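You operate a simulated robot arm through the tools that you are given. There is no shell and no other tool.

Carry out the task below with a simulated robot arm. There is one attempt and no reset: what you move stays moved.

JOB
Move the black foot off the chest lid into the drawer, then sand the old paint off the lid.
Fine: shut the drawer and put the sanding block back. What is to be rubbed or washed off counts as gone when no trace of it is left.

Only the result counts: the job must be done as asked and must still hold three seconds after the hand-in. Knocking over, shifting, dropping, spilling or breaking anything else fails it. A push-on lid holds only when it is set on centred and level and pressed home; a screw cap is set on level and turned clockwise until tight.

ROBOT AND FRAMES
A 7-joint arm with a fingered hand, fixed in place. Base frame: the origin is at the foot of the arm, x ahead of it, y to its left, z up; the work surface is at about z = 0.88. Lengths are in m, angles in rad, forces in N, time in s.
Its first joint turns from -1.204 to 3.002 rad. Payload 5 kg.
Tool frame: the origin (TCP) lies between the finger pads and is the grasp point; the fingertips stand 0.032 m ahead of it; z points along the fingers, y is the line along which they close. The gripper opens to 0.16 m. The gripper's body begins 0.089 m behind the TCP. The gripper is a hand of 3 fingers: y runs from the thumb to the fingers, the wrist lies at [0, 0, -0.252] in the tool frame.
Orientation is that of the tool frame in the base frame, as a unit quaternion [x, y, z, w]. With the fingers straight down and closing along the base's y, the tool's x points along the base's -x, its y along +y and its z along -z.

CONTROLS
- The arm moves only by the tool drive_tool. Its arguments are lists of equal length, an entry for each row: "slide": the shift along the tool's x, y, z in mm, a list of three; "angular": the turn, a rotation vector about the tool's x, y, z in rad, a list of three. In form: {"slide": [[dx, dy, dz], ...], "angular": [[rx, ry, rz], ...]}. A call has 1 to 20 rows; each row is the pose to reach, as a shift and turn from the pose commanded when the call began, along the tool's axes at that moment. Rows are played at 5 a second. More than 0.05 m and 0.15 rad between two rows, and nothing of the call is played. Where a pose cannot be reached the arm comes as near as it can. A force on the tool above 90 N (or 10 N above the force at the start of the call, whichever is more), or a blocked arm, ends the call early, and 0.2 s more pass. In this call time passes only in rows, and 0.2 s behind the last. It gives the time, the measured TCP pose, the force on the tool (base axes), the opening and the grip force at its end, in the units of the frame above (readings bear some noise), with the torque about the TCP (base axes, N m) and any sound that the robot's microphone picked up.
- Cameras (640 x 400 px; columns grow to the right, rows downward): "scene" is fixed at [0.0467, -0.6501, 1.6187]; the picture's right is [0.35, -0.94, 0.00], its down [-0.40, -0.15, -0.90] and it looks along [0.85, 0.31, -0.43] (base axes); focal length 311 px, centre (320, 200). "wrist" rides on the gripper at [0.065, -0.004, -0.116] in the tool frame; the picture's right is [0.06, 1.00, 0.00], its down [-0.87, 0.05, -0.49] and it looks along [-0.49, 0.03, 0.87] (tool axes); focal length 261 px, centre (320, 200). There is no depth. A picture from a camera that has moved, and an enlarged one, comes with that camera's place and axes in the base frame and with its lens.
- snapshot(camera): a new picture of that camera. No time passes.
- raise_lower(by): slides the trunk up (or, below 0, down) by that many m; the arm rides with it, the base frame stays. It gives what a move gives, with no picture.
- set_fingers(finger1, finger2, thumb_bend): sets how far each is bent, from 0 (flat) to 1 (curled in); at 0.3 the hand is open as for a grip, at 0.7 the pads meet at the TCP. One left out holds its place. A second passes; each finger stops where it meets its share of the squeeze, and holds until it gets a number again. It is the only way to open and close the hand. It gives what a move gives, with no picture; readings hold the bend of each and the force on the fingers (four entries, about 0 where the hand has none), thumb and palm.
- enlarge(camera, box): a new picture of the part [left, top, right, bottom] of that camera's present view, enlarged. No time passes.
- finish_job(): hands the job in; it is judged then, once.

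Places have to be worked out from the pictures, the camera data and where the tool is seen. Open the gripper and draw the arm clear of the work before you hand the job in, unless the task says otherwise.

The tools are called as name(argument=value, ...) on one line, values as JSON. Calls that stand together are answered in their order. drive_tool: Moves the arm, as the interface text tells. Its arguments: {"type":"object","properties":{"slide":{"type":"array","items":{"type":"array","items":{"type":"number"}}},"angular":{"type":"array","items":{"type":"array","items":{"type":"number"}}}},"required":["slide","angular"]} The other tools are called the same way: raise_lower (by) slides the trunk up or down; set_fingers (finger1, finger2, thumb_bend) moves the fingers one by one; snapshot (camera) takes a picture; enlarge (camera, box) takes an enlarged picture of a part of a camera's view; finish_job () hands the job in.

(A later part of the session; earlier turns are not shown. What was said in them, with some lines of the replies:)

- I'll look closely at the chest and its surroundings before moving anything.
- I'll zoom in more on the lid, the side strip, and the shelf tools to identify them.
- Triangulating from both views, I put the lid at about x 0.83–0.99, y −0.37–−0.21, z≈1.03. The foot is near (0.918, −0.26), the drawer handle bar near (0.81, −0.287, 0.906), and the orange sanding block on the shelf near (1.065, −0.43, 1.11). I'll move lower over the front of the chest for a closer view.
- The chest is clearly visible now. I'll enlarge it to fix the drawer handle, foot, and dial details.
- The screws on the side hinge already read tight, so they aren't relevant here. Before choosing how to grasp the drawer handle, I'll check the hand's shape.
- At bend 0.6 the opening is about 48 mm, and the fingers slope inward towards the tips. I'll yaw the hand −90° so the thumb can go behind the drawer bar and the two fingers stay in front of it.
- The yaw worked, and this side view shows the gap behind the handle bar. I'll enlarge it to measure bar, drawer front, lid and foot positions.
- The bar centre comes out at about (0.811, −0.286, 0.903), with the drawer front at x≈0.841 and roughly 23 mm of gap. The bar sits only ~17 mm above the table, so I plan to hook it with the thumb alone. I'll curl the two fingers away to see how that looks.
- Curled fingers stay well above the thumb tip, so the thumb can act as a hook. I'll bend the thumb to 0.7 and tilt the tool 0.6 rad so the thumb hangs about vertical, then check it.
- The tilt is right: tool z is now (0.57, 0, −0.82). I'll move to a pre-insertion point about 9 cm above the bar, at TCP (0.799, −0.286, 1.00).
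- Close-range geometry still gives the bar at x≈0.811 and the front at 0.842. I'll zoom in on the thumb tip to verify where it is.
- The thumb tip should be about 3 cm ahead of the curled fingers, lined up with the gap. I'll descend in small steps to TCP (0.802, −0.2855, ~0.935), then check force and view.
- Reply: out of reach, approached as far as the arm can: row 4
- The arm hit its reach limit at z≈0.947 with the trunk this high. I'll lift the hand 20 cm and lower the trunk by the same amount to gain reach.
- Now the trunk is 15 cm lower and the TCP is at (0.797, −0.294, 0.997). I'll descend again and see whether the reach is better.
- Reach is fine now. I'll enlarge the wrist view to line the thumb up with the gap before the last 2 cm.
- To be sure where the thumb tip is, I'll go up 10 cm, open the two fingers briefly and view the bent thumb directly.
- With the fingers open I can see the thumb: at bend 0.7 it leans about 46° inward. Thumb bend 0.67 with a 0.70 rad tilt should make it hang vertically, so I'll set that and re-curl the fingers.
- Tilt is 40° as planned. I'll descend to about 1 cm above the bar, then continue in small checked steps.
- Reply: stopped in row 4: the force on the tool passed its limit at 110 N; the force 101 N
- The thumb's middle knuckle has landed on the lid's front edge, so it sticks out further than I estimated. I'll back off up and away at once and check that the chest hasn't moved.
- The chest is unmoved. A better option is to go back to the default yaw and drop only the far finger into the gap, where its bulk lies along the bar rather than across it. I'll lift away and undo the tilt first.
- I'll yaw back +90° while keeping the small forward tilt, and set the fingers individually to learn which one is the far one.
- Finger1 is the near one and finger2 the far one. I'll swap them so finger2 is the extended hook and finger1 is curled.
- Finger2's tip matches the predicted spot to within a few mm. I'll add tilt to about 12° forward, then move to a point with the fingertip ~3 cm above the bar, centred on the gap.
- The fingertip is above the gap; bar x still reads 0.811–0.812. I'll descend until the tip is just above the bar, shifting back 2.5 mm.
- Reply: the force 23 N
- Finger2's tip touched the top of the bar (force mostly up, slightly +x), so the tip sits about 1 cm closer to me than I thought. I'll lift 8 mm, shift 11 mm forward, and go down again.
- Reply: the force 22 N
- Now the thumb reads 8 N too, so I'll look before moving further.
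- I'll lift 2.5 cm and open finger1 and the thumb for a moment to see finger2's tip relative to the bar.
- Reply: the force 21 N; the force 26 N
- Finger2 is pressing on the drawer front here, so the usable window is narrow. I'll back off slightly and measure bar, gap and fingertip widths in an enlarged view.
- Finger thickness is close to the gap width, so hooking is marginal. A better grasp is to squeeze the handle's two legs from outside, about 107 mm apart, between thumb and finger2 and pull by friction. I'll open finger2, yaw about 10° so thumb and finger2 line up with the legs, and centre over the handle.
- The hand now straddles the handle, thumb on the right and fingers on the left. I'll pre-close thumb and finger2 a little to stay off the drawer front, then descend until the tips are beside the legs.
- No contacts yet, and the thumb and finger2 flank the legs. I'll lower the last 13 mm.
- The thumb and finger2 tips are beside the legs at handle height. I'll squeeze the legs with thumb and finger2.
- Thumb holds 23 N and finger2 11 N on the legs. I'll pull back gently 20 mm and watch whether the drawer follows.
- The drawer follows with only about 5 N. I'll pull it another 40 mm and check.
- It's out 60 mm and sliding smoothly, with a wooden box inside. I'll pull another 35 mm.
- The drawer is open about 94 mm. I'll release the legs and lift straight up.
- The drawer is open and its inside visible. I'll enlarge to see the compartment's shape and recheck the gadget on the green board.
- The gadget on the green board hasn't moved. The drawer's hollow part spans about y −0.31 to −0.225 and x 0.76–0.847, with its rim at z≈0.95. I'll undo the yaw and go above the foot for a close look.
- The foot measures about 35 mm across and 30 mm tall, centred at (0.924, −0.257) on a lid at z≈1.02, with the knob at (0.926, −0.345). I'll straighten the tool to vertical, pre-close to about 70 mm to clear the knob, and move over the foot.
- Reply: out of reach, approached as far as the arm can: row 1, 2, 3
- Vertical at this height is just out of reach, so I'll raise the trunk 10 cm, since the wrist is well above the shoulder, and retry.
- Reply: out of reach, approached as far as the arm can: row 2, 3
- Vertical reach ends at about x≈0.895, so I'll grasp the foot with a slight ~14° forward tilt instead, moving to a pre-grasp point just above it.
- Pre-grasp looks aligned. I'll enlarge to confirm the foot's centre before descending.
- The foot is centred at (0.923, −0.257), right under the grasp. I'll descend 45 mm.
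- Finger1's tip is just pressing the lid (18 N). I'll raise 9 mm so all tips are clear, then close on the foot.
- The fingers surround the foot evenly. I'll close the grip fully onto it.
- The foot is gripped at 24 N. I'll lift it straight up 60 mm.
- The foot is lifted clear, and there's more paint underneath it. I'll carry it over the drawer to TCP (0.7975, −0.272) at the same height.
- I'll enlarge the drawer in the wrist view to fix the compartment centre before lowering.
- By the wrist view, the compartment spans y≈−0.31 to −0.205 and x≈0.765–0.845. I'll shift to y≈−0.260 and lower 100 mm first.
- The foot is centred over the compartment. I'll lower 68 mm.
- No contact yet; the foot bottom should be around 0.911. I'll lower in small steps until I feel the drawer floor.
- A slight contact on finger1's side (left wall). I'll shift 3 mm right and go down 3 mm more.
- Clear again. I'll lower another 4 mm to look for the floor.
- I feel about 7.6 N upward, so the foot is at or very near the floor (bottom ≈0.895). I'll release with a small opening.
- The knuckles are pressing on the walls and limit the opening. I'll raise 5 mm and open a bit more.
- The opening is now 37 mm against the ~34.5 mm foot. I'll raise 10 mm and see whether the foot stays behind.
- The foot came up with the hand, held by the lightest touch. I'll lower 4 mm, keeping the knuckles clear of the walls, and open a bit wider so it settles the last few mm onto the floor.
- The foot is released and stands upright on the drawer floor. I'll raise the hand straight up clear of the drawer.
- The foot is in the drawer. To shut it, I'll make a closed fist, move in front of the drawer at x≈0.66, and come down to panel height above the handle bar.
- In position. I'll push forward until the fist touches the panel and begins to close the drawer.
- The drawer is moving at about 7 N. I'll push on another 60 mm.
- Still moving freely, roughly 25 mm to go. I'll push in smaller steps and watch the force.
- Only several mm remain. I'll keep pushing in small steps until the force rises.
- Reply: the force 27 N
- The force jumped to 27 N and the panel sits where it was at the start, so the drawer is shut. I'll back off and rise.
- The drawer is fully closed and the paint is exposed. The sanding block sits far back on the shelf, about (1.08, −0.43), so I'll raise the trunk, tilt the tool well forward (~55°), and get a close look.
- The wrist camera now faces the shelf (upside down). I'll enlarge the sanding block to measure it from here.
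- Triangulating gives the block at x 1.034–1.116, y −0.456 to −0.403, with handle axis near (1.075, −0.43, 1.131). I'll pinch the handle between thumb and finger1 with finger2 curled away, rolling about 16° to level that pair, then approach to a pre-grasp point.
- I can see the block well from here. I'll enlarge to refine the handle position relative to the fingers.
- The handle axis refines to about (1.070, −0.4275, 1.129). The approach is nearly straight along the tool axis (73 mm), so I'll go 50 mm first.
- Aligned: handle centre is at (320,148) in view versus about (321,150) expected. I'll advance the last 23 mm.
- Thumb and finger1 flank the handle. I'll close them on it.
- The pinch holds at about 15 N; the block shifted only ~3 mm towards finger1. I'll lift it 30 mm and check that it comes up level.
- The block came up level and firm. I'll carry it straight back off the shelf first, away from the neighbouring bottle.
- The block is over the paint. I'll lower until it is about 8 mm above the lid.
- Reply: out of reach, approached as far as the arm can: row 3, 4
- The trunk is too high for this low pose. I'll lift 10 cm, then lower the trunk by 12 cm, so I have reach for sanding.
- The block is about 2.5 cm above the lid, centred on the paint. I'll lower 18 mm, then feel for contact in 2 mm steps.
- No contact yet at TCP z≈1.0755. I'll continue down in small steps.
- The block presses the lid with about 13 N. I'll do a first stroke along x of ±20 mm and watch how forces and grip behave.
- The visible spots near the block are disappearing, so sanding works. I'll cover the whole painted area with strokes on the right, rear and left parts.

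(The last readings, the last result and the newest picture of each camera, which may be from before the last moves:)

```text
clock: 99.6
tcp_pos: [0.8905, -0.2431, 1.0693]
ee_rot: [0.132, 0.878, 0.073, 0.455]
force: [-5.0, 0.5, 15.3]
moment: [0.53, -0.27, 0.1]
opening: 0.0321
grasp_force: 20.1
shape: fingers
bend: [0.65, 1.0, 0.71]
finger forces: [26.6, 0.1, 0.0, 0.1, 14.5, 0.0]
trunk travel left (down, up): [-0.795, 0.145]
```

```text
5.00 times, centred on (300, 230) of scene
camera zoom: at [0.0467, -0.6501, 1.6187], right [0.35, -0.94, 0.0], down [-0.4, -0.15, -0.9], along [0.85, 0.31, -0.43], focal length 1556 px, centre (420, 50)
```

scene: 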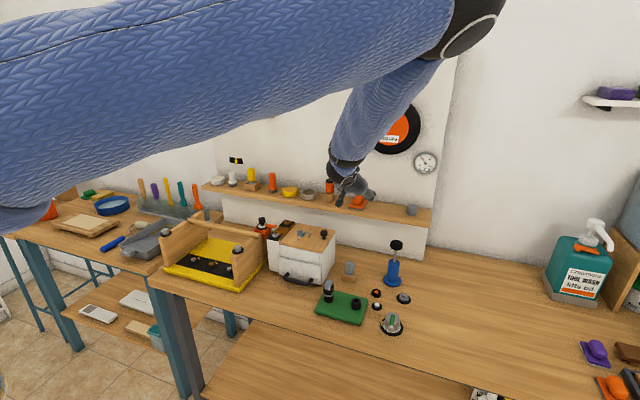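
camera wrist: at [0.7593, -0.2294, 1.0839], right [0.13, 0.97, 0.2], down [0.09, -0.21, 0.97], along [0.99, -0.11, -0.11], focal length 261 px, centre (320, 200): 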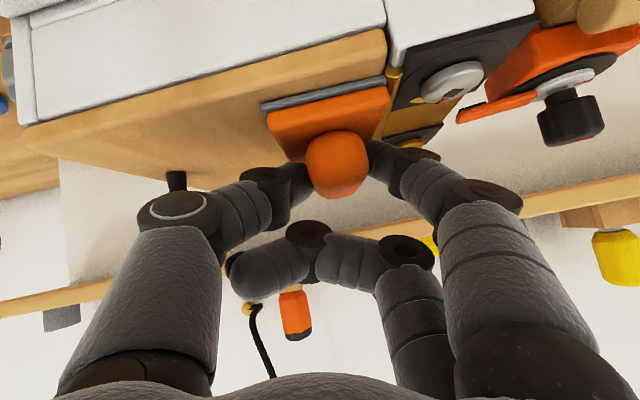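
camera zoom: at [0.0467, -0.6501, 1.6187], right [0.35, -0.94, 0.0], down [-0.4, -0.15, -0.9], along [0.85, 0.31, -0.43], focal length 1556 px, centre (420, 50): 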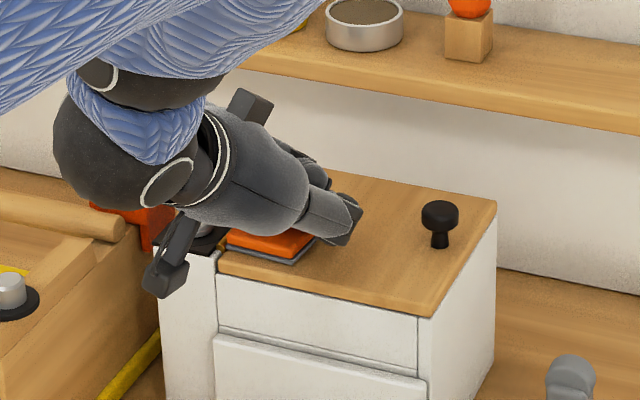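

The exposed lid looks clean. I'll lift the block off and move aside to inspect the whole lid.

drive_tool(slide=[[-23.3, 7.4, -17.4], [-46.6, 14.8, -34.8], [-70, 22.2, -52.3]], angular=[[0, 0, 0], [0, 0, 0], [0, 0, 0]])

drive_tool(slide=[[-12, -36, 1], [-24, -72, 2], [-36, -108, 3], [-48, -144, 4], [-57, -172, 5]], angular=[[0, 0, 0], [0, 0, 0], [0, 0, 0], [0, 0, 0], [0, 0, 0]])

enlarge(camera="scene", box=[250, 205, 350, 275])

snapshot(camera="scene")

snapshot(camera="wrist")

```text
clock: 100.4
tcp_pos: [0.8911, -0.2426, 1.1576]
ee_rot: [0.133, 0.878, 0.072, 0.454]
force: [-0.1, -0.5, -0.6]
moment: [-0.01, -0.03, -0.01]
opening: 0.0317
grasp_force: 14.8
shape: fingers
bend: [0.64, 1.0, 0.71]
finger forces: [14.9, 0.0, 0.1, 0.0, 14.7, 0.0]
trunk travel left (down, up): [-0.795, 0.145]
```

```text
clock: 101.6
tcp_pos: [0.8973, -0.4243, 1.1588]
ee_rot: [0.13, 0.878, 0.075, 0.454]
force: [-0.1, -1.1, -1.2]
moment: [0.0, -0.01, -0.02]
opening: 0.0318
grasp_force: 14.9
shape: fingers
bend: [0.64, 1.0, 0.71]
finger forces: [14.8, 0.0, 0.0, 0.0, 14.8, 0.0]
trunk travel left (down, up): [-0.795, 0.145]
```

```text
5.71 times, centred on (300, 240) of scene
camera zoom: at [0.0467, -0.6501, 1.6187], right [0.35, -0.94, 0.0], down [-0.4, -0.15, -0.9], along [0.85, 0.31, -0.43], focal length 1778 px, centre (434, -29)
```

zoom: 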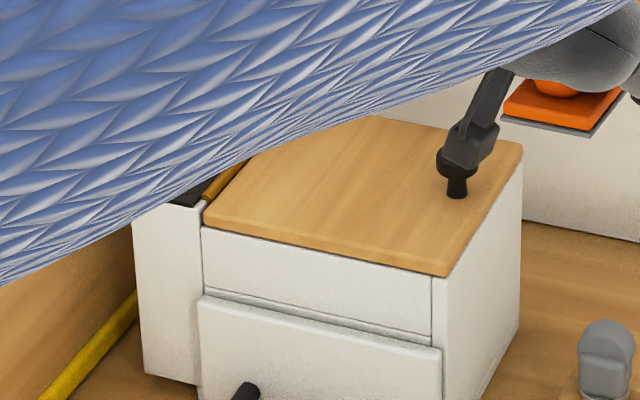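

```text
taken
```

scene: 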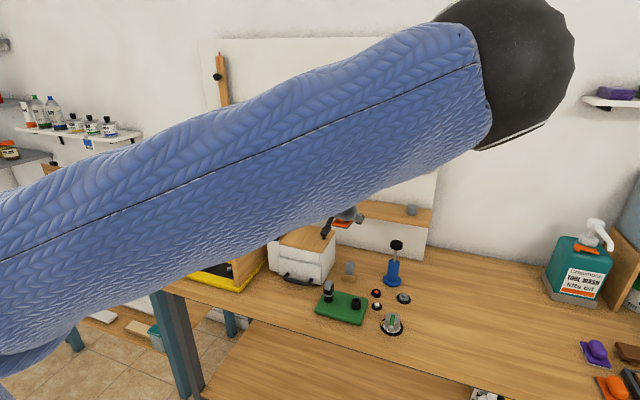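

```text
taken
camera wrist: at [0.7671, -0.4108, 1.1718], right [0.13, 0.97, 0.2], down [0.09, -0.21, 0.97], along [0.99, -0.11, -0.11], focal length 261 px, centre (320, 200)
```

wrist: 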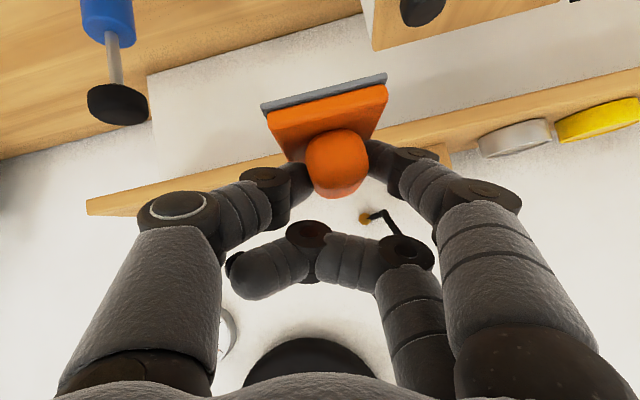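

What's visible is clean, but the arm hides the back-left of the lid. I need the trunk up for the shelf anyway, so I'll raise it 11 cm and look again.

raise_lower(by=0.11)

enlarge(camera="scene", box=[250, 205, 350, 275])

snapshot(camera="scene")

```text
clock: 103.0
tcp_pos: [0.8988, -0.4242, 1.2681]
ee_rot: [0.132, 0.878, 0.073, 0.454]
force: [0.6, 0.0, -1.3]
moment: [-0.02, 0.0, 0.0]
opening: 0.0315
grasp_force: 14.6
shape: fingers
bend: [0.64, 1.0, 0.71]
finger forces: [14.8, 0.0, 0.0, 0.1, 14.8, 0.1]
trunk travel left (down, up): [-0.905, 0.035]
```

```text
5.71 times, centred on (300, 240) of scene
camera zoom: at [0.0467, -0.6501, 1.6187], right [0.35, -0.94, 0.0], down [-0.4, -0.15, -0.9], along [0.85, 0.31, -0.43], focal length 1778 px, centre (434, -29)
```

zoom: 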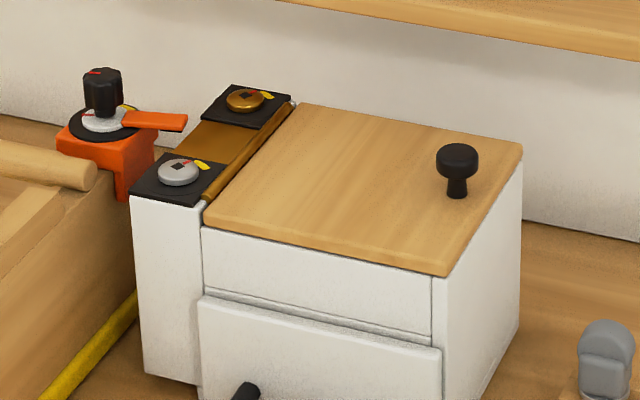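

```text
taken
```

scene: 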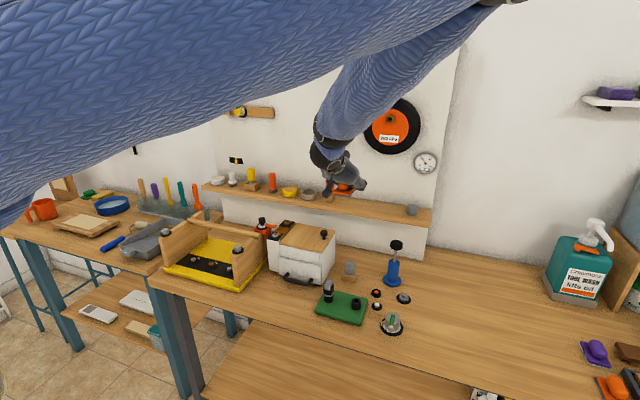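

The lid looks spotless from here. I'll zoom further to check for any faint trace.

enlarge(camera="scene", box=[282, 220, 322, 250])

enlarge(camera="scene", box=[300, 220, 344, 256])

```text
13.33 times, centred on (302, 235) of scene
camera zoom: at [0.0467, -0.6501, 1.6187], right [0.35, -0.94, 0.0], down [-0.4, -0.15, -0.9], along [0.85, 0.31, -0.43], focal length 4150 px, centre (560, -267)
```

zoom: 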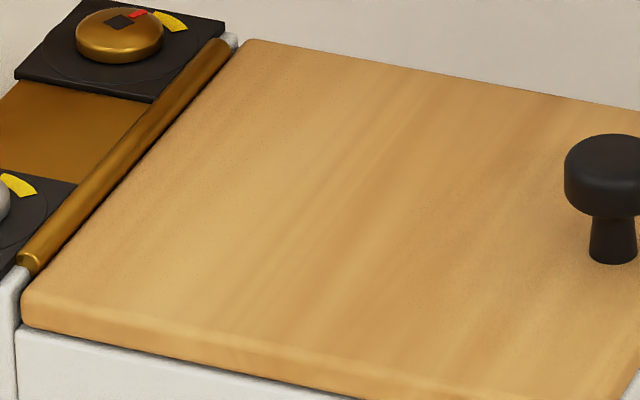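

```text
11.11 times, centred on (322, 238) of scene
camera zoom: at [0.0467, -0.6501, 1.6187], right [0.35, -0.94, 0.0], down [-0.4, -0.15, -0.9], along [0.85, 0.31, -0.43], focal length 3458 px, centre (298, -222)
```

zoom: 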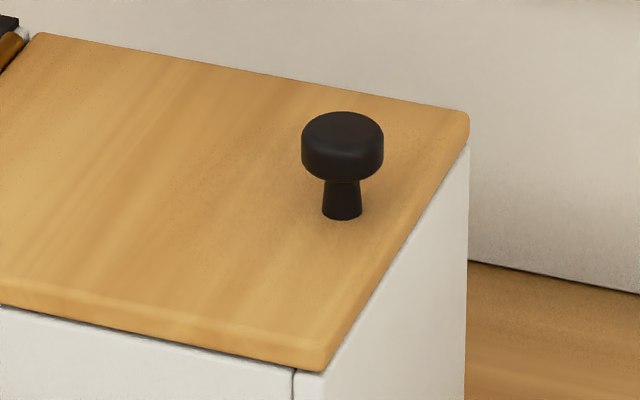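

No trace remains. Before returning the block, I'll check how it now sits in the grip compared with when I picked it up.

enlarge(camera="wrist", box=[220, 80, 440, 230])

enlarge(camera="scene", box=[300, 150, 400, 220])

```text
2.67 times, centred on (330, 155) of wrist
camera zoom: at [0.7672, -0.4109, 1.2817], right [0.13, 0.97, 0.2], down [0.09, -0.21, 0.97], along [0.99, -0.11, -0.11], focal length 695 px, centre (293, 320)
```

zoom: 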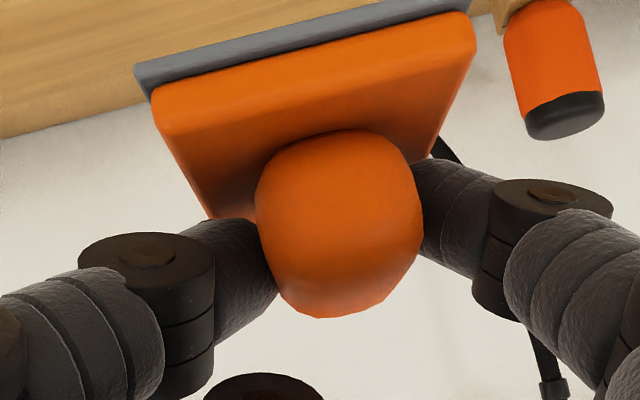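

```text
5.71 times, centred on (350, 185) of scene
camera zoom: at [0.0467, -0.6501, 1.6187], right [0.35, -0.94, 0.0], down [-0.4, -0.15, -0.9], along [0.85, 0.31, -0.43], focal length 1778 px, centre (149, 286)
```

zoom: 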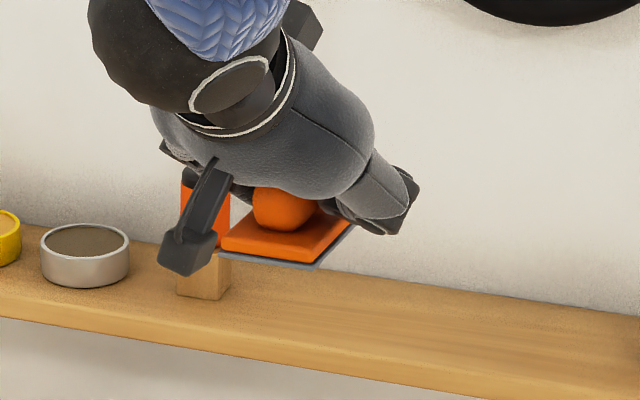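

The block seems yawed about −5° in the grip from sanding. I'll zoom on it in the scene view to measure its yaw and pitch.

enlarge(camera="scene", box=[325, 175, 375, 205])

enlarge(camera="wrist", box=[260, 70, 410, 210])

```text
12.80 times, centred on (350, 190) of scene
camera zoom: at [0.0467, -0.6501, 1.6187], right [0.35, -0.94, 0.0], down [-0.4, -0.15, -0.9], along [0.85, 0.31, -0.43], focal length 3984 px, centre (-64, 328)
```

zoom: 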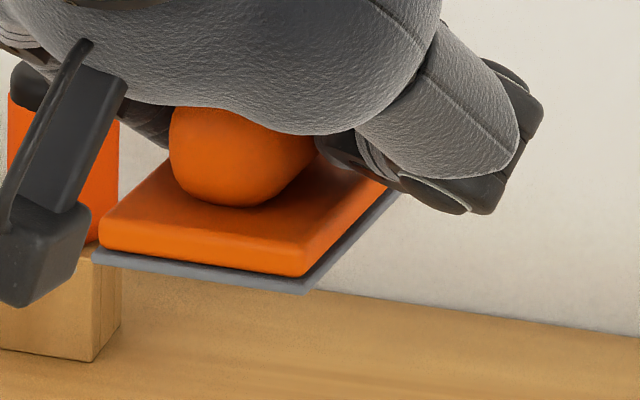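

```text
2.86 times, centred on (335, 140) of wrist
camera zoom: at [0.7672, -0.4109, 1.2817], right [0.13, 0.97, 0.2], down [0.09, -0.21, 0.97], along [0.99, -0.11, -0.11], focal length 745 px, centre (277, 371)
```

zoom: 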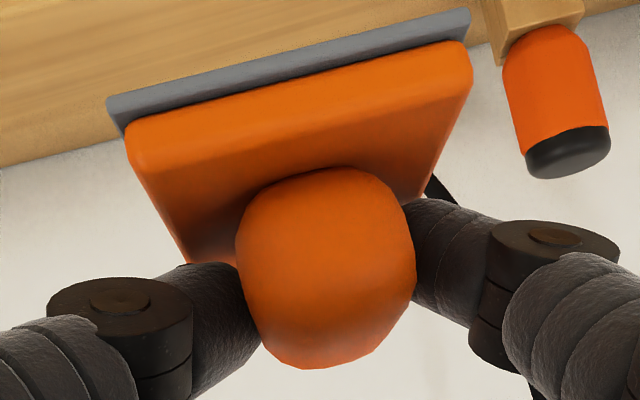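

The block's −5° yaw dates from the initial pinch, and it has shifted about 5 mm towards finger1 since then. I'll carry it back above its shelf spot, correcting yaw by about 3.5° and offsetting for the shift.

drive_tool(slide=[[-7.1, -1.1, 32.5], [-14.2, -2.2, 65], [-21.3, -3.2, 97.6], [-28.4, -4.3, 130], [-35.5, -5.4, 162.7]], angular=[[-0.0093, 0.003, -0.007], [-0.0186, 0.0059, -0.0139], [-0.028, 0.0089, -0.0209], [-0.0373, 0.0118, -0.0278], [-0.0466, 0.0148, -0.0348]])

snapshot(camera="wrist")

enlarge(camera="scene", box=[310, 150, 410, 220])

```text
clock: 104.2
tcp_pos: [1.0512, -0.4392, 1.1972]
ee_rot: [0.106, 0.882, 0.086, 0.451]
force: [1.2, -0.3, 0.0]
moment: [0.01, -0.01, 0.03]
opening: 0.0314
grasp_force: 14.6
shape: fingers
bend: [0.64, 1.0, 0.71]
finger forces: [14.7, 0.0, 0.0, 0.0, 14.7, 0.0]
trunk travel left (down, up): [-0.905, 0.035]
```

```text
taken
camera wrist: at [0.9192, -0.4339, 1.2123], right [0.07, 0.98, 0.2], down [0.1, -0.21, 0.97], along [0.99, -0.05, -0.11], focal length 261 px, centre (320, 200)
```

wrist: 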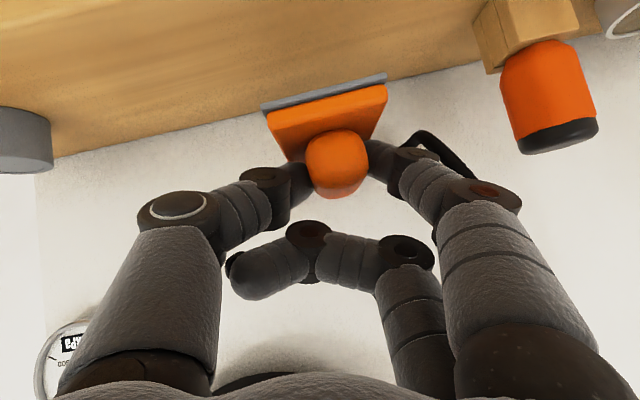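

```text
5.71 times, centred on (360, 185) of scene
camera zoom: at [0.0467, -0.6501, 1.6187], right [0.35, -0.94, 0.0], down [-0.4, -0.15, -0.9], along [0.85, 0.31, -0.43], focal length 1778 px, centre (91, 286)
```

zoom: 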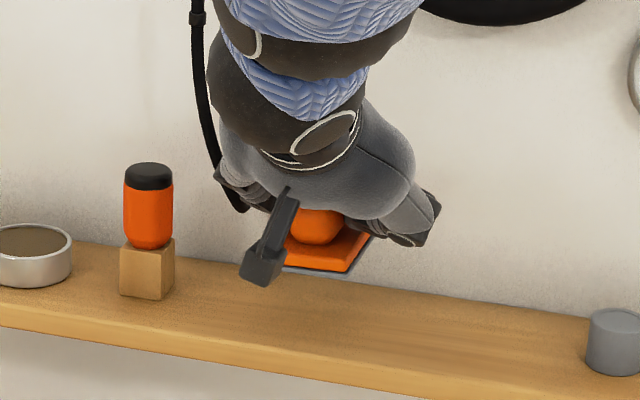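

Reached. I'll lower 35 mm towards the shelf, then feel for contact.

drive_tool(slide=[[9, -2.9, 6.7], [18.1, -5.8, 13.5], [27.2, -8.7, 20.2]], angular=[[0, 0, 0], [0, 0, 0], [0, 0, 0]])

enlarge(camera="wrist", box=[220, 60, 440, 220])

enlarge(camera="scene", box=[310, 160, 410, 230])

```text
clock: 105.0
tcp_pos: [1.0509, -0.4392, 1.1651]
ee_rot: [0.104, 0.881, 0.087, 0.452]
force: [-0.1, 0.7, -1.2]
moment: [0.01, 0.01, 0.03]
opening: 0.0315
grasp_force: 15.1
shape: fingers
bend: [0.64, 1.0, 0.71]
finger forces: [14.7, 0.0, 0.0, 0.0, 14.8, 0.1]
trunk travel left (down, up): [-0.905, 0.035]
```

```text
2.50 times, centred on (330, 140) of wrist
camera zoom: at [0.9182, -0.4327, 1.1793], right [0.07, 0.98, 0.2], down [0.1, -0.2, 0.97], along [0.99, -0.05, -0.11], focal length 652 px, centre (295, 350)
```

zoom: 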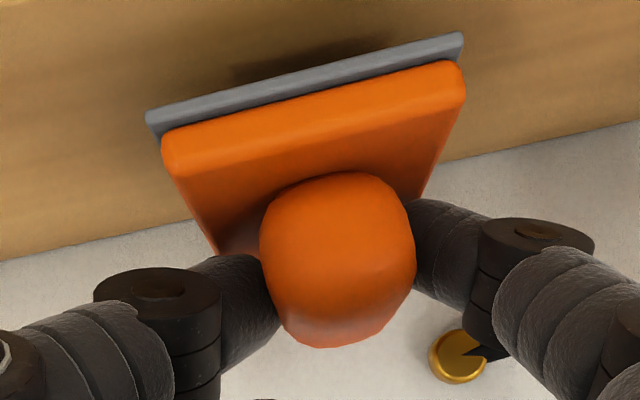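

```text
5.71 times, centred on (360, 195) of scene
camera zoom: at [0.0467, -0.6501, 1.6187], right [0.35, -0.94, 0.0], down [-0.4, -0.15, -0.9], along [0.85, 0.31, -0.43], focal length 1778 px, centre (91, 229)
```

zoom: 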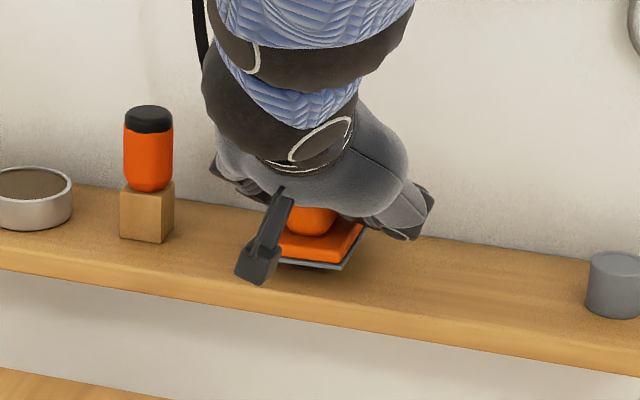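

The block's front edge computes to x≈1.03–1.04, y −0.457 to −0.397, matching its original place within a few mm. I'll lower in small steps until it touches the shelf.

drive_tool(slide=[[1.6, -0.5, 1.2], [3.1, -1, 2.3], [4.7, -1.5, 3.5]], angular=[[0, 0, 0], [0, 0, 0], [0, 0, 0]])

drive_tool(slide=[[0.8, -0.25, 0.6], [1.6, -0.5, 1.2]], angular=[[0, 0, 0], [0, 0, 0]])

```text
clock: 105.8
tcp_pos: [1.0513, -0.438, 1.1586]
ee_rot: [0.106, 0.882, 0.087, 0.452]
force: [0.4, -0.6, -0.2]
moment: [-0.02, -0.01, -0.01]
opening: 0.0319
grasp_force: 15.1
shape: fingers
bend: [0.64, 1.0, 0.71]
finger forces: [14.7, 0.1, 0.0, 0.1, 14.7, 0.0]
trunk travel left (down, up): [-0.905, 0.035]
```

```text
clock: 106.4
tcp_pos: [1.0499, -0.4385, 1.1568]
ee_rot: [0.106, 0.881, 0.087, 0.453]
force: [-0.2, 0.7, 0.1]
moment: [-0.05, -0.01, -0.02]
opening: 0.0316
grasp_force: 15.0
shape: fingers
bend: [0.64, 1.0, 0.71]
finger forces: [14.7, 0.1, 0.0, 0.1, 14.7, 0.1]
trunk travel left (down, up): [-0.905, 0.035]
```

Still free at z≈1.157. I'll continue in 1–2 mm steps.

drive_tool(slide=[[0.8, -0.25, 0.6], [1.6, -0.5, 1.2]], angular=[[0, 0, 0], [0, 0, 0]])

drive_tool(slide=[[0.8, -0.25, 0.6], [1.6, -0.5, 1.2]], angular=[[0, 0, 0], [0, 0, 0]])

```text
clock: 107.0
tcp_pos: [1.0498, -0.4394, 1.1546]
ee_rot: [0.105, 0.882, 0.087, 0.452]
force: [-0.1, -0.3, -1.1]
moment: [-0.02, 0.03, 0.0]
opening: 0.0314
grasp_force: 14.5
shape: fingers
bend: [0.64, 1.0, 0.71]
finger forces: [14.7, 0.0, 0.0, 0.0, 14.7, 0.0]
trunk travel left (down, up): [-0.905, 0.035]
```

```text
clock: 107.6
tcp_pos: [1.0502, -0.4394, 1.1537]
ee_rot: [0.105, 0.881, 0.086, 0.453]
force: [-0.1, 0.5, 0.6]
moment: [-0.01, -0.04, -0.01]
opening: 0.0314
grasp_force: 14.6
shape: fingers
bend: [0.64, 1.0, 0.71]
finger forces: [14.5, 0.1, 0.1, 0.1, 14.7, 0.0]
trunk travel left (down, up): [-0.905, 0.035]
```

drive_tool(slide=[[0.8, -0.25, 0.6], [1.6, -0.5, 1.2]], angular=[[0, 0, 0], [0, 0, 0]])

enlarge(camera="wrist", box=[220, 60, 440, 220])

enlarge(camera="scene", box=[335, 190, 385, 225])

```text
clock: 108.2
tcp_pos: [1.0499, -0.4389, 1.1529]
ee_rot: [0.105, 0.881, 0.086, 0.454]
force: [-0.2, -1.8, 8.3]
moment: [0.22, -0.16, -0.03]
opening: 0.0317
grasp_force: 16.3
shape: fingers
bend: [0.64, 1.0, 0.71]
finger forces: [17.8, 0.1, 0.0, 0.1, 15.4, 0.0]
trunk travel left (down, up): [-0.905, 0.035]
```

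```text
2.50 times, centred on (330, 140) of wrist
camera zoom: at [0.9183, -0.4329, 1.1668], right [0.07, 0.98, 0.2], down [0.1, -0.21, 0.97], along [0.99, -0.05, -0.11], focal length 652 px, centre (295, 350)
```

zoom: 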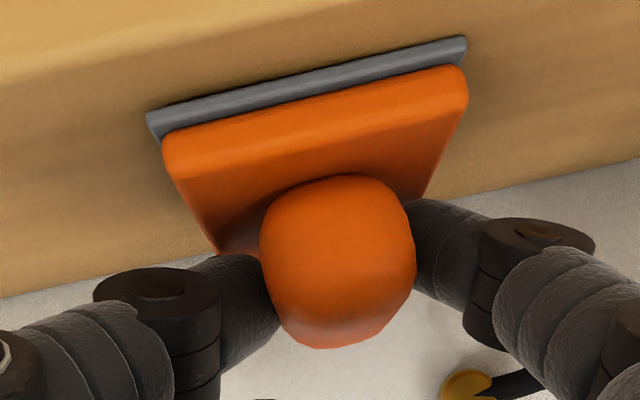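

```text
11.43 times, centred on (360, 208) of scene
camera zoom: at [0.0467, -0.6501, 1.6187], right [0.35, -0.94, 0.0], down [-0.4, -0.15, -0.9], along [0.85, 0.31, -0.43], focal length 3557 px, centre (-137, 114)
```

zoom: 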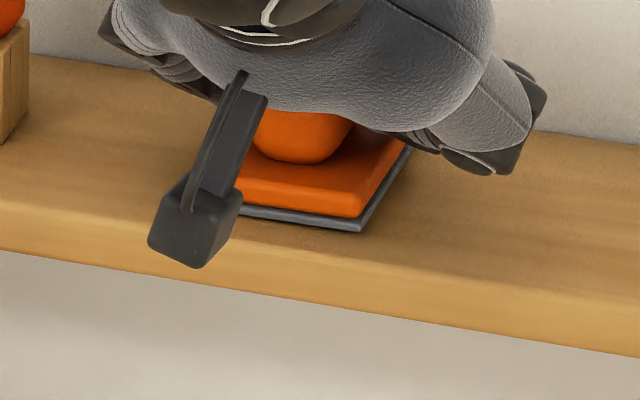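

The block is on the shelf (8 N), and its front corner is within ~1.5 mm of its original image position. I'll ease off 1 mm and open the fingers.

drive_tool(slide=[[-0.8, 0.25, -0.6]], angular=[[0, 0, 0]])

set_fingers(finger1=0.6, thumb_bend=0.66)

set_fingers(finger1=0.52, thumb_bend=0.56)

enlarge(camera="wrist", box=[220, 60, 440, 220])

```text
clock: 108.6
tcp_pos: [1.0496, -0.4386, 1.1533]
ee_rot: [0.105, 0.881, 0.087, 0.453]
force: [1.8, -2.9, 6.7]
moment: [0.19, -0.19, -0.08]
opening: 0.0317
grasp_force: 16.1
shape: fingers
bend: [0.64, 1.0, 0.71]
finger forces: [17.5, 0.1, 0.0, 0.0, 15.2, 0.0]
trunk travel left (down, up): [-0.905, 0.035]
```

```text
clock: 109.6
tcp_pos: [1.0501, -0.4398, 1.153]
ee_rot: [0.106, 0.881, 0.086, 0.453]
force: [0.3, -0.7, 8.9]
moment: [-0.18, -0.25, -0.01]
opening: 0.036
grasp_force: 4.9
shape: fingers
bend: [0.6, 1.0, 0.67]
finger forces: [0.8, 0.0, 0.0, 0.1, 9.0, 0.1]
trunk travel left (down, up): [-0.905, 0.035]
```

```text
clock: 110.6
tcp_pos: [1.0507, -0.439, 1.1513]
ee_rot: [0.105, 0.882, 0.087, 0.452]
force: [0.2, -0.3, -0.1]
moment: [0.03, -0.01, -0.01]
opening: 0.0704
grasp_force: 0.0
shape: fingers
bend: [0.52, 1.0, 0.56]
finger forces: [0.0, 0.0, 0.0, 0.1, 0.0, 0.1]
trunk travel left (down, up): [-0.905, 0.035]
```

```text
2.50 times, centred on (330, 140) of wrist
camera zoom: at [0.9185, -0.4332, 1.1657], right [0.07, 0.98, 0.2], down [0.1, -0.21, 0.97], along [0.99, -0.05, -0.11], focal length 652 px, centre (295, 350)
```

zoom: 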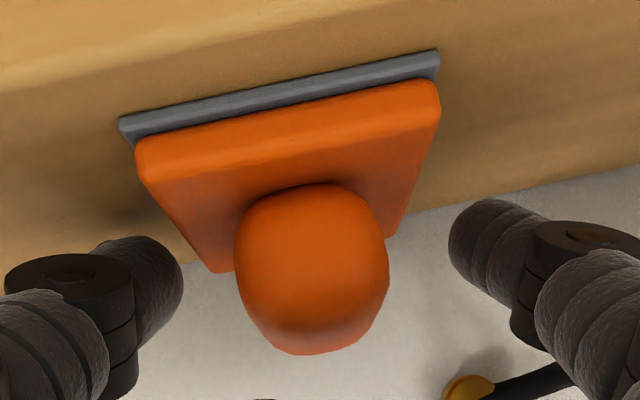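

The block is released and stands flat. I'll withdraw straight back along the tool axis and compare its position with the start.

drive_tool(slide=[[0, 0, -15], [0, 0, -40], [0, 0, -70], [0, 0, -100]], angular=[[0, 0, 0], [0, 0, 0], [0, 0, 0], [0, 0, 0]])

drive_tool(slide=[[-10, 30, -30], [-20, 60, -60], [-30, 90, -90], [-40, 120, -120]], angular=[[0, 0, 0], [0, 0, 0], [0, 0, 0], [0, 0, 0]])

enlarge(camera="scene", box=[316, 180, 396, 230])

snapshot(camera="scene")

```text
clock: 111.6
tcp_pos: [0.9668, -0.4442, 1.2117]
ee_rot: [0.104, 0.882, 0.087, 0.452]
force: [-0.7, -0.2, 0.2]
moment: [0.03, 0.0, 0.03]
opening: 0.0705
grasp_force: 0.1
shape: fingers
bend: [0.52, 1.0, 0.56]
finger forces: [0.0, 0.0, 0.0, 0.1, 0.0, 0.0]
trunk travel left (down, up): [-0.905, 0.035]
```

```text
clock: 112.6
tcp_pos: [0.9042, -0.3438, 1.3414]
ee_rot: [0.105, 0.881, 0.086, 0.452]
force: [-0.7, -0.1, -0.4]
moment: [-0.02, 0.02, 0.01]
opening: 0.0705
grasp_force: 0.1
shape: fingers
bend: [0.52, 1.0, 0.56]
finger forces: [0.0, 0.0, 0.0, 0.0, 0.1, 0.1]
trunk travel left (down, up): [-0.905, 0.035]
```

```text
8.00 times, centred on (356, 205) of scene
camera zoom: at [0.0467, -0.6501, 1.6187], right [0.35, -0.94, 0.0], down [-0.4, -0.15, -0.9], along [0.85, 0.31, -0.43], focal length 2490 px, centre (32, 160)
```

zoom: 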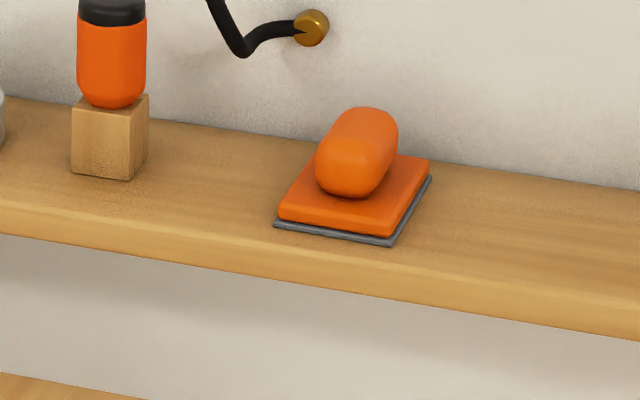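

```text
taken
```

scene: 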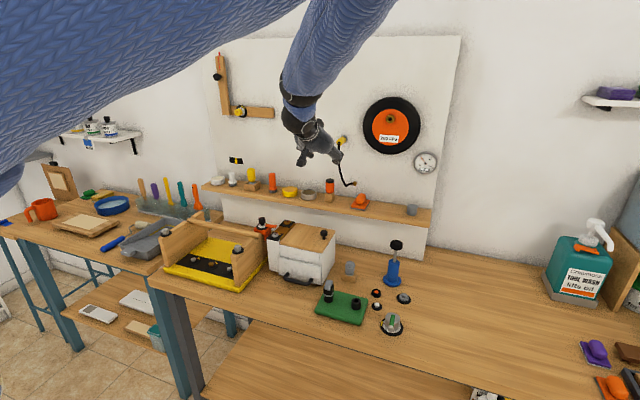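

The block is back within about 7 mm of its original spot, flat and aligned. Now I'll recheck the chest, lid and drawer in close-up.

enlarge(camera="scene", box=[250, 215, 346, 290])

enlarge(camera="scene", box=[276, 218, 336, 258])

enlarge(camera="scene", box=[240, 200, 440, 325])

```text
5.33 times, centred on (298, 252) of scene
camera zoom: at [0.0467, -0.6501, 1.6187], right [0.35, -0.94, 0.0], down [-0.4, -0.15, -0.9], along [0.85, 0.31, -0.43], focal length 1660 px, centre (437, -80)
```

zoom: 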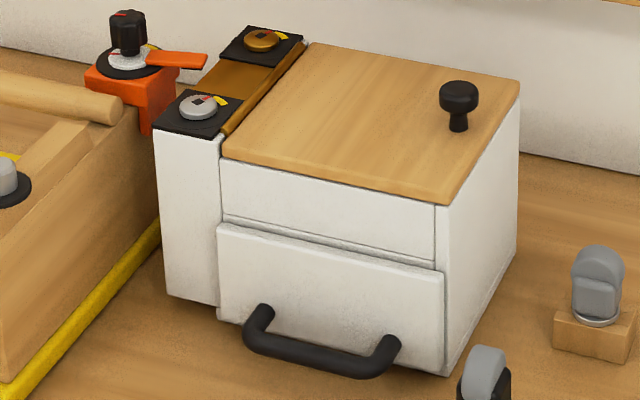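

```text
10.00 times, centred on (306, 238) of scene
camera zoom: at [0.0467, -0.6501, 1.6187], right [0.35, -0.94, 0.0], down [-0.4, -0.15, -0.9], along [0.85, 0.31, -0.43], focal length 3112 px, centre (460, -180)
```

zoom: 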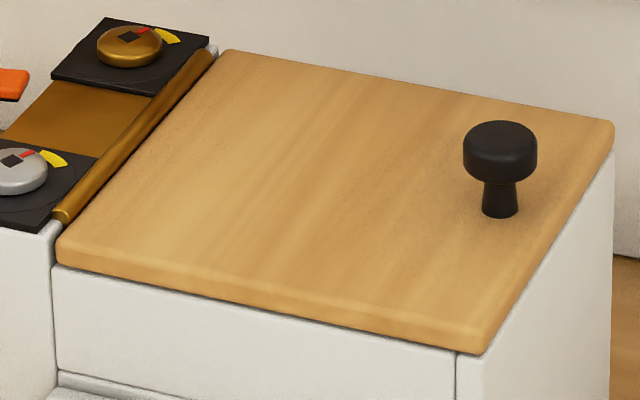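

```text
3.20 times, centred on (340, 262) of scene
camera zoom: at [0.0467, -0.6501, 1.6187], right [0.35, -0.94, 0.0], down [-0.4, -0.15, -0.9], along [0.85, 0.31, -0.43], focal length 996 px, centre (256, 0)
```

zoom: 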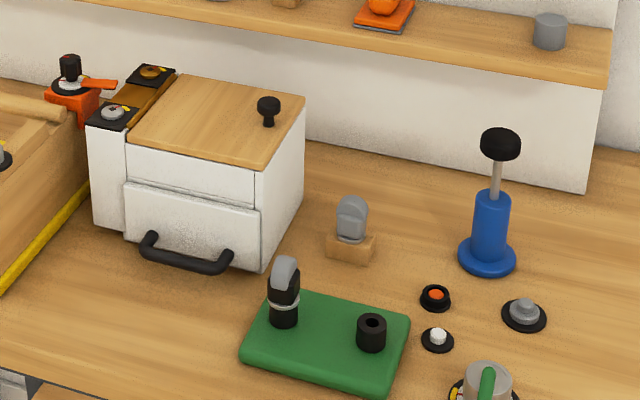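

Everything matches the starting layout: lid clean, drawer shut, hinge screws unchanged. I'll draw the arm back, open the hand, and take a last look down at the lid with the wrist camera.

drive_tool(slide=[[24.8, 3.4, -32], [49.6, 6.8, -64], [74.3, 10.3, -96], [99, 13.7, -128], [123.9, 17.1, -160.6]], angular=[[0, 0.12, 0], [0, 0.24, 0], [0, 0.36, 0], [0, 0.48, 0], [0, 0.6, 0]])

set_fingers(finger1=0.3, finger2=0.3, thumb_bend=0.3)

snapshot(camera="wrist")

snapshot(camera="scene")

```text
clock: 113.8
tcp_pos: [0.7068, -0.3052, 1.3413]
ee_rot: [0.074, 0.976, 0.114, 0.171]
force: [0.1, -0.1, -0.4]
moment: [-0.01, 0.02, -0.04]
opening: 0.0706
grasp_force: 0.2
shape: fingers
bend: [0.52, 1.0, 0.56]
finger forces: [0.0, 0.1, 0.1, 0.0, 0.0, 0.0]
trunk travel left (down, up): [-0.905, 0.035]
```

```text
clock: 114.8
tcp_pos: [0.7073, -0.3058, 1.3402]
ee_rot: [0.075, 0.976, 0.113, 0.171]
force: [-0.7, -0.6, -0.7]
moment: [-0.01, 0.02, 0.0]
opening: 0.1676
grasp_force: 0.1
shape: fingers
bend: [0.3, 0.3, 0.3]
finger forces: [0.0, 0.1, 0.0, 0.0, 0.0, 0.0]
trunk travel left (down, up): [-0.905, 0.035]
```

```text
taken
camera wrist: at [0.6054, -0.3218, 1.4242], right [0.05, 0.97, 0.23], down [0.64, -0.21, 0.74], along [0.77, 0.11, -0.63], focal length 261 px, centre (320, 200)
```

wrist: 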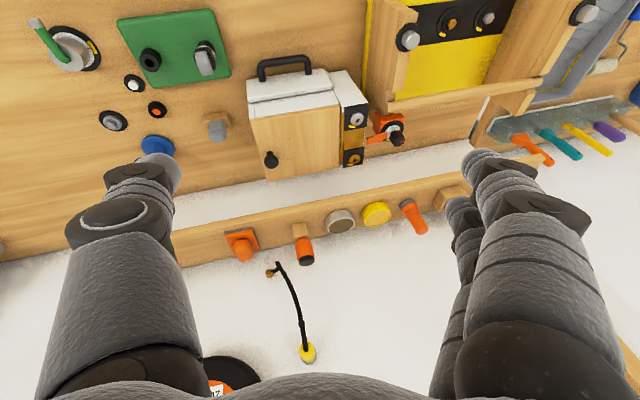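

```text
taken
```

scene: 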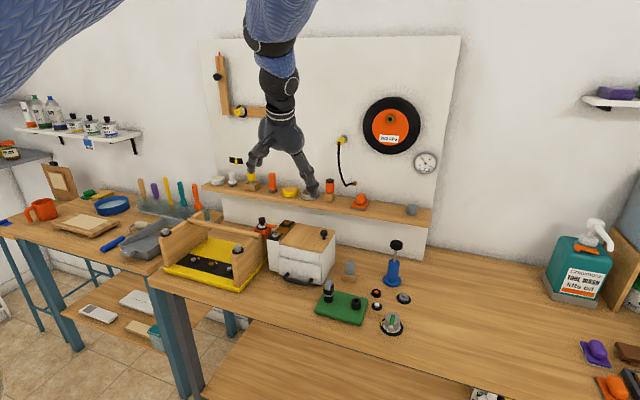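

enlarge(camera="wrist", box=[235, 85, 375, 190])

enlarge(camera="wrist", box=[270, 105, 345, 180])

enlarge(camera="wrist", box=[200, 190, 330, 275])

```text
3.81 times, centred on (305, 138) of wrist
camera zoom: at [0.6054, -0.3218, 1.4242], right [0.05, 0.97, 0.23], down [0.64, -0.21, 0.74], along [0.77, 0.11, -0.63], focal length 993 px, centre (377, 438)
```

zoom: 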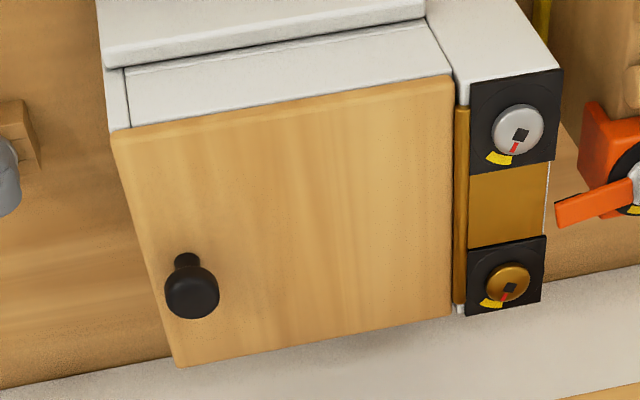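

```text
5.33 times, centred on (308, 142) of wrist
camera zoom: at [0.6054, -0.3218, 1.4242], right [0.05, 0.97, 0.23], down [0.64, -0.21, 0.74], along [0.77, 0.11, -0.63], focal length 1390 px, centre (387, 507)
```

zoom: 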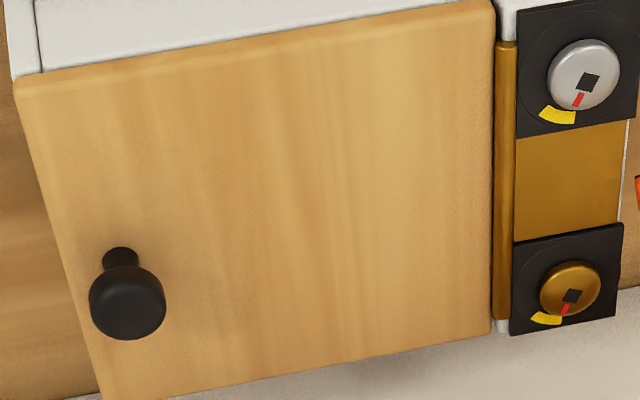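

```text
4.71 times, centred on (265, 232) of wrist
camera zoom: at [0.6054, -0.3218, 1.4242], right [0.05, 0.97, 0.23], down [0.64, -0.21, 0.74], along [0.77, 0.11, -0.63], focal length 1227 px, centre (579, 47)
```

zoom: 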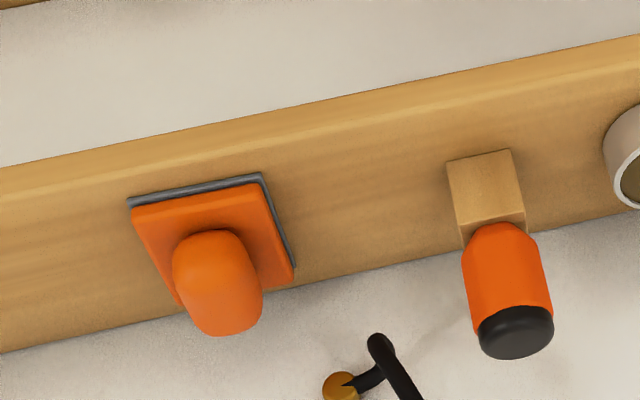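

The lid is clean with no trace of paint, the drawer is shut with the foot inside, and the sanding block is back on its shelf. The hand is open and clear of the work, so I'm handing the job in.

finish_job()

```text
The job is handed in.
```

The black foot is in the drawer, the drawer is shut, the lid is sanded clean, and the sanding block is back on the shelf. I've handed the job in; no verdict has come back yet.

- **Foot:** It was standing upright in the drawer's left compartment when I let go. I pushed the drawer closed until it stopped, and the panel sits where it was at the start.
- **Lid:** I found no trace of paint in close-up views from the scene camera and the wrist camera.
- **Sanding block:** It sits flat and roughly square, about 7 mm to the right of where it started. I didn't nudge it the last few millimetres.
- **Bump on the chest:** While reaching for the drawer handle, the thumb knuckle pressed down on the lid's front edge with about 110 N. I backed off at once; the chest didn't move and I saw no damage.
- **Other objects:** While I worked around the drawer handle, the thumb registered about 2 N once, possibly from touching the upright tool on the green board. The tool is in the same place in the before and after pictures. Nothing else near the chest or the block looks moved.
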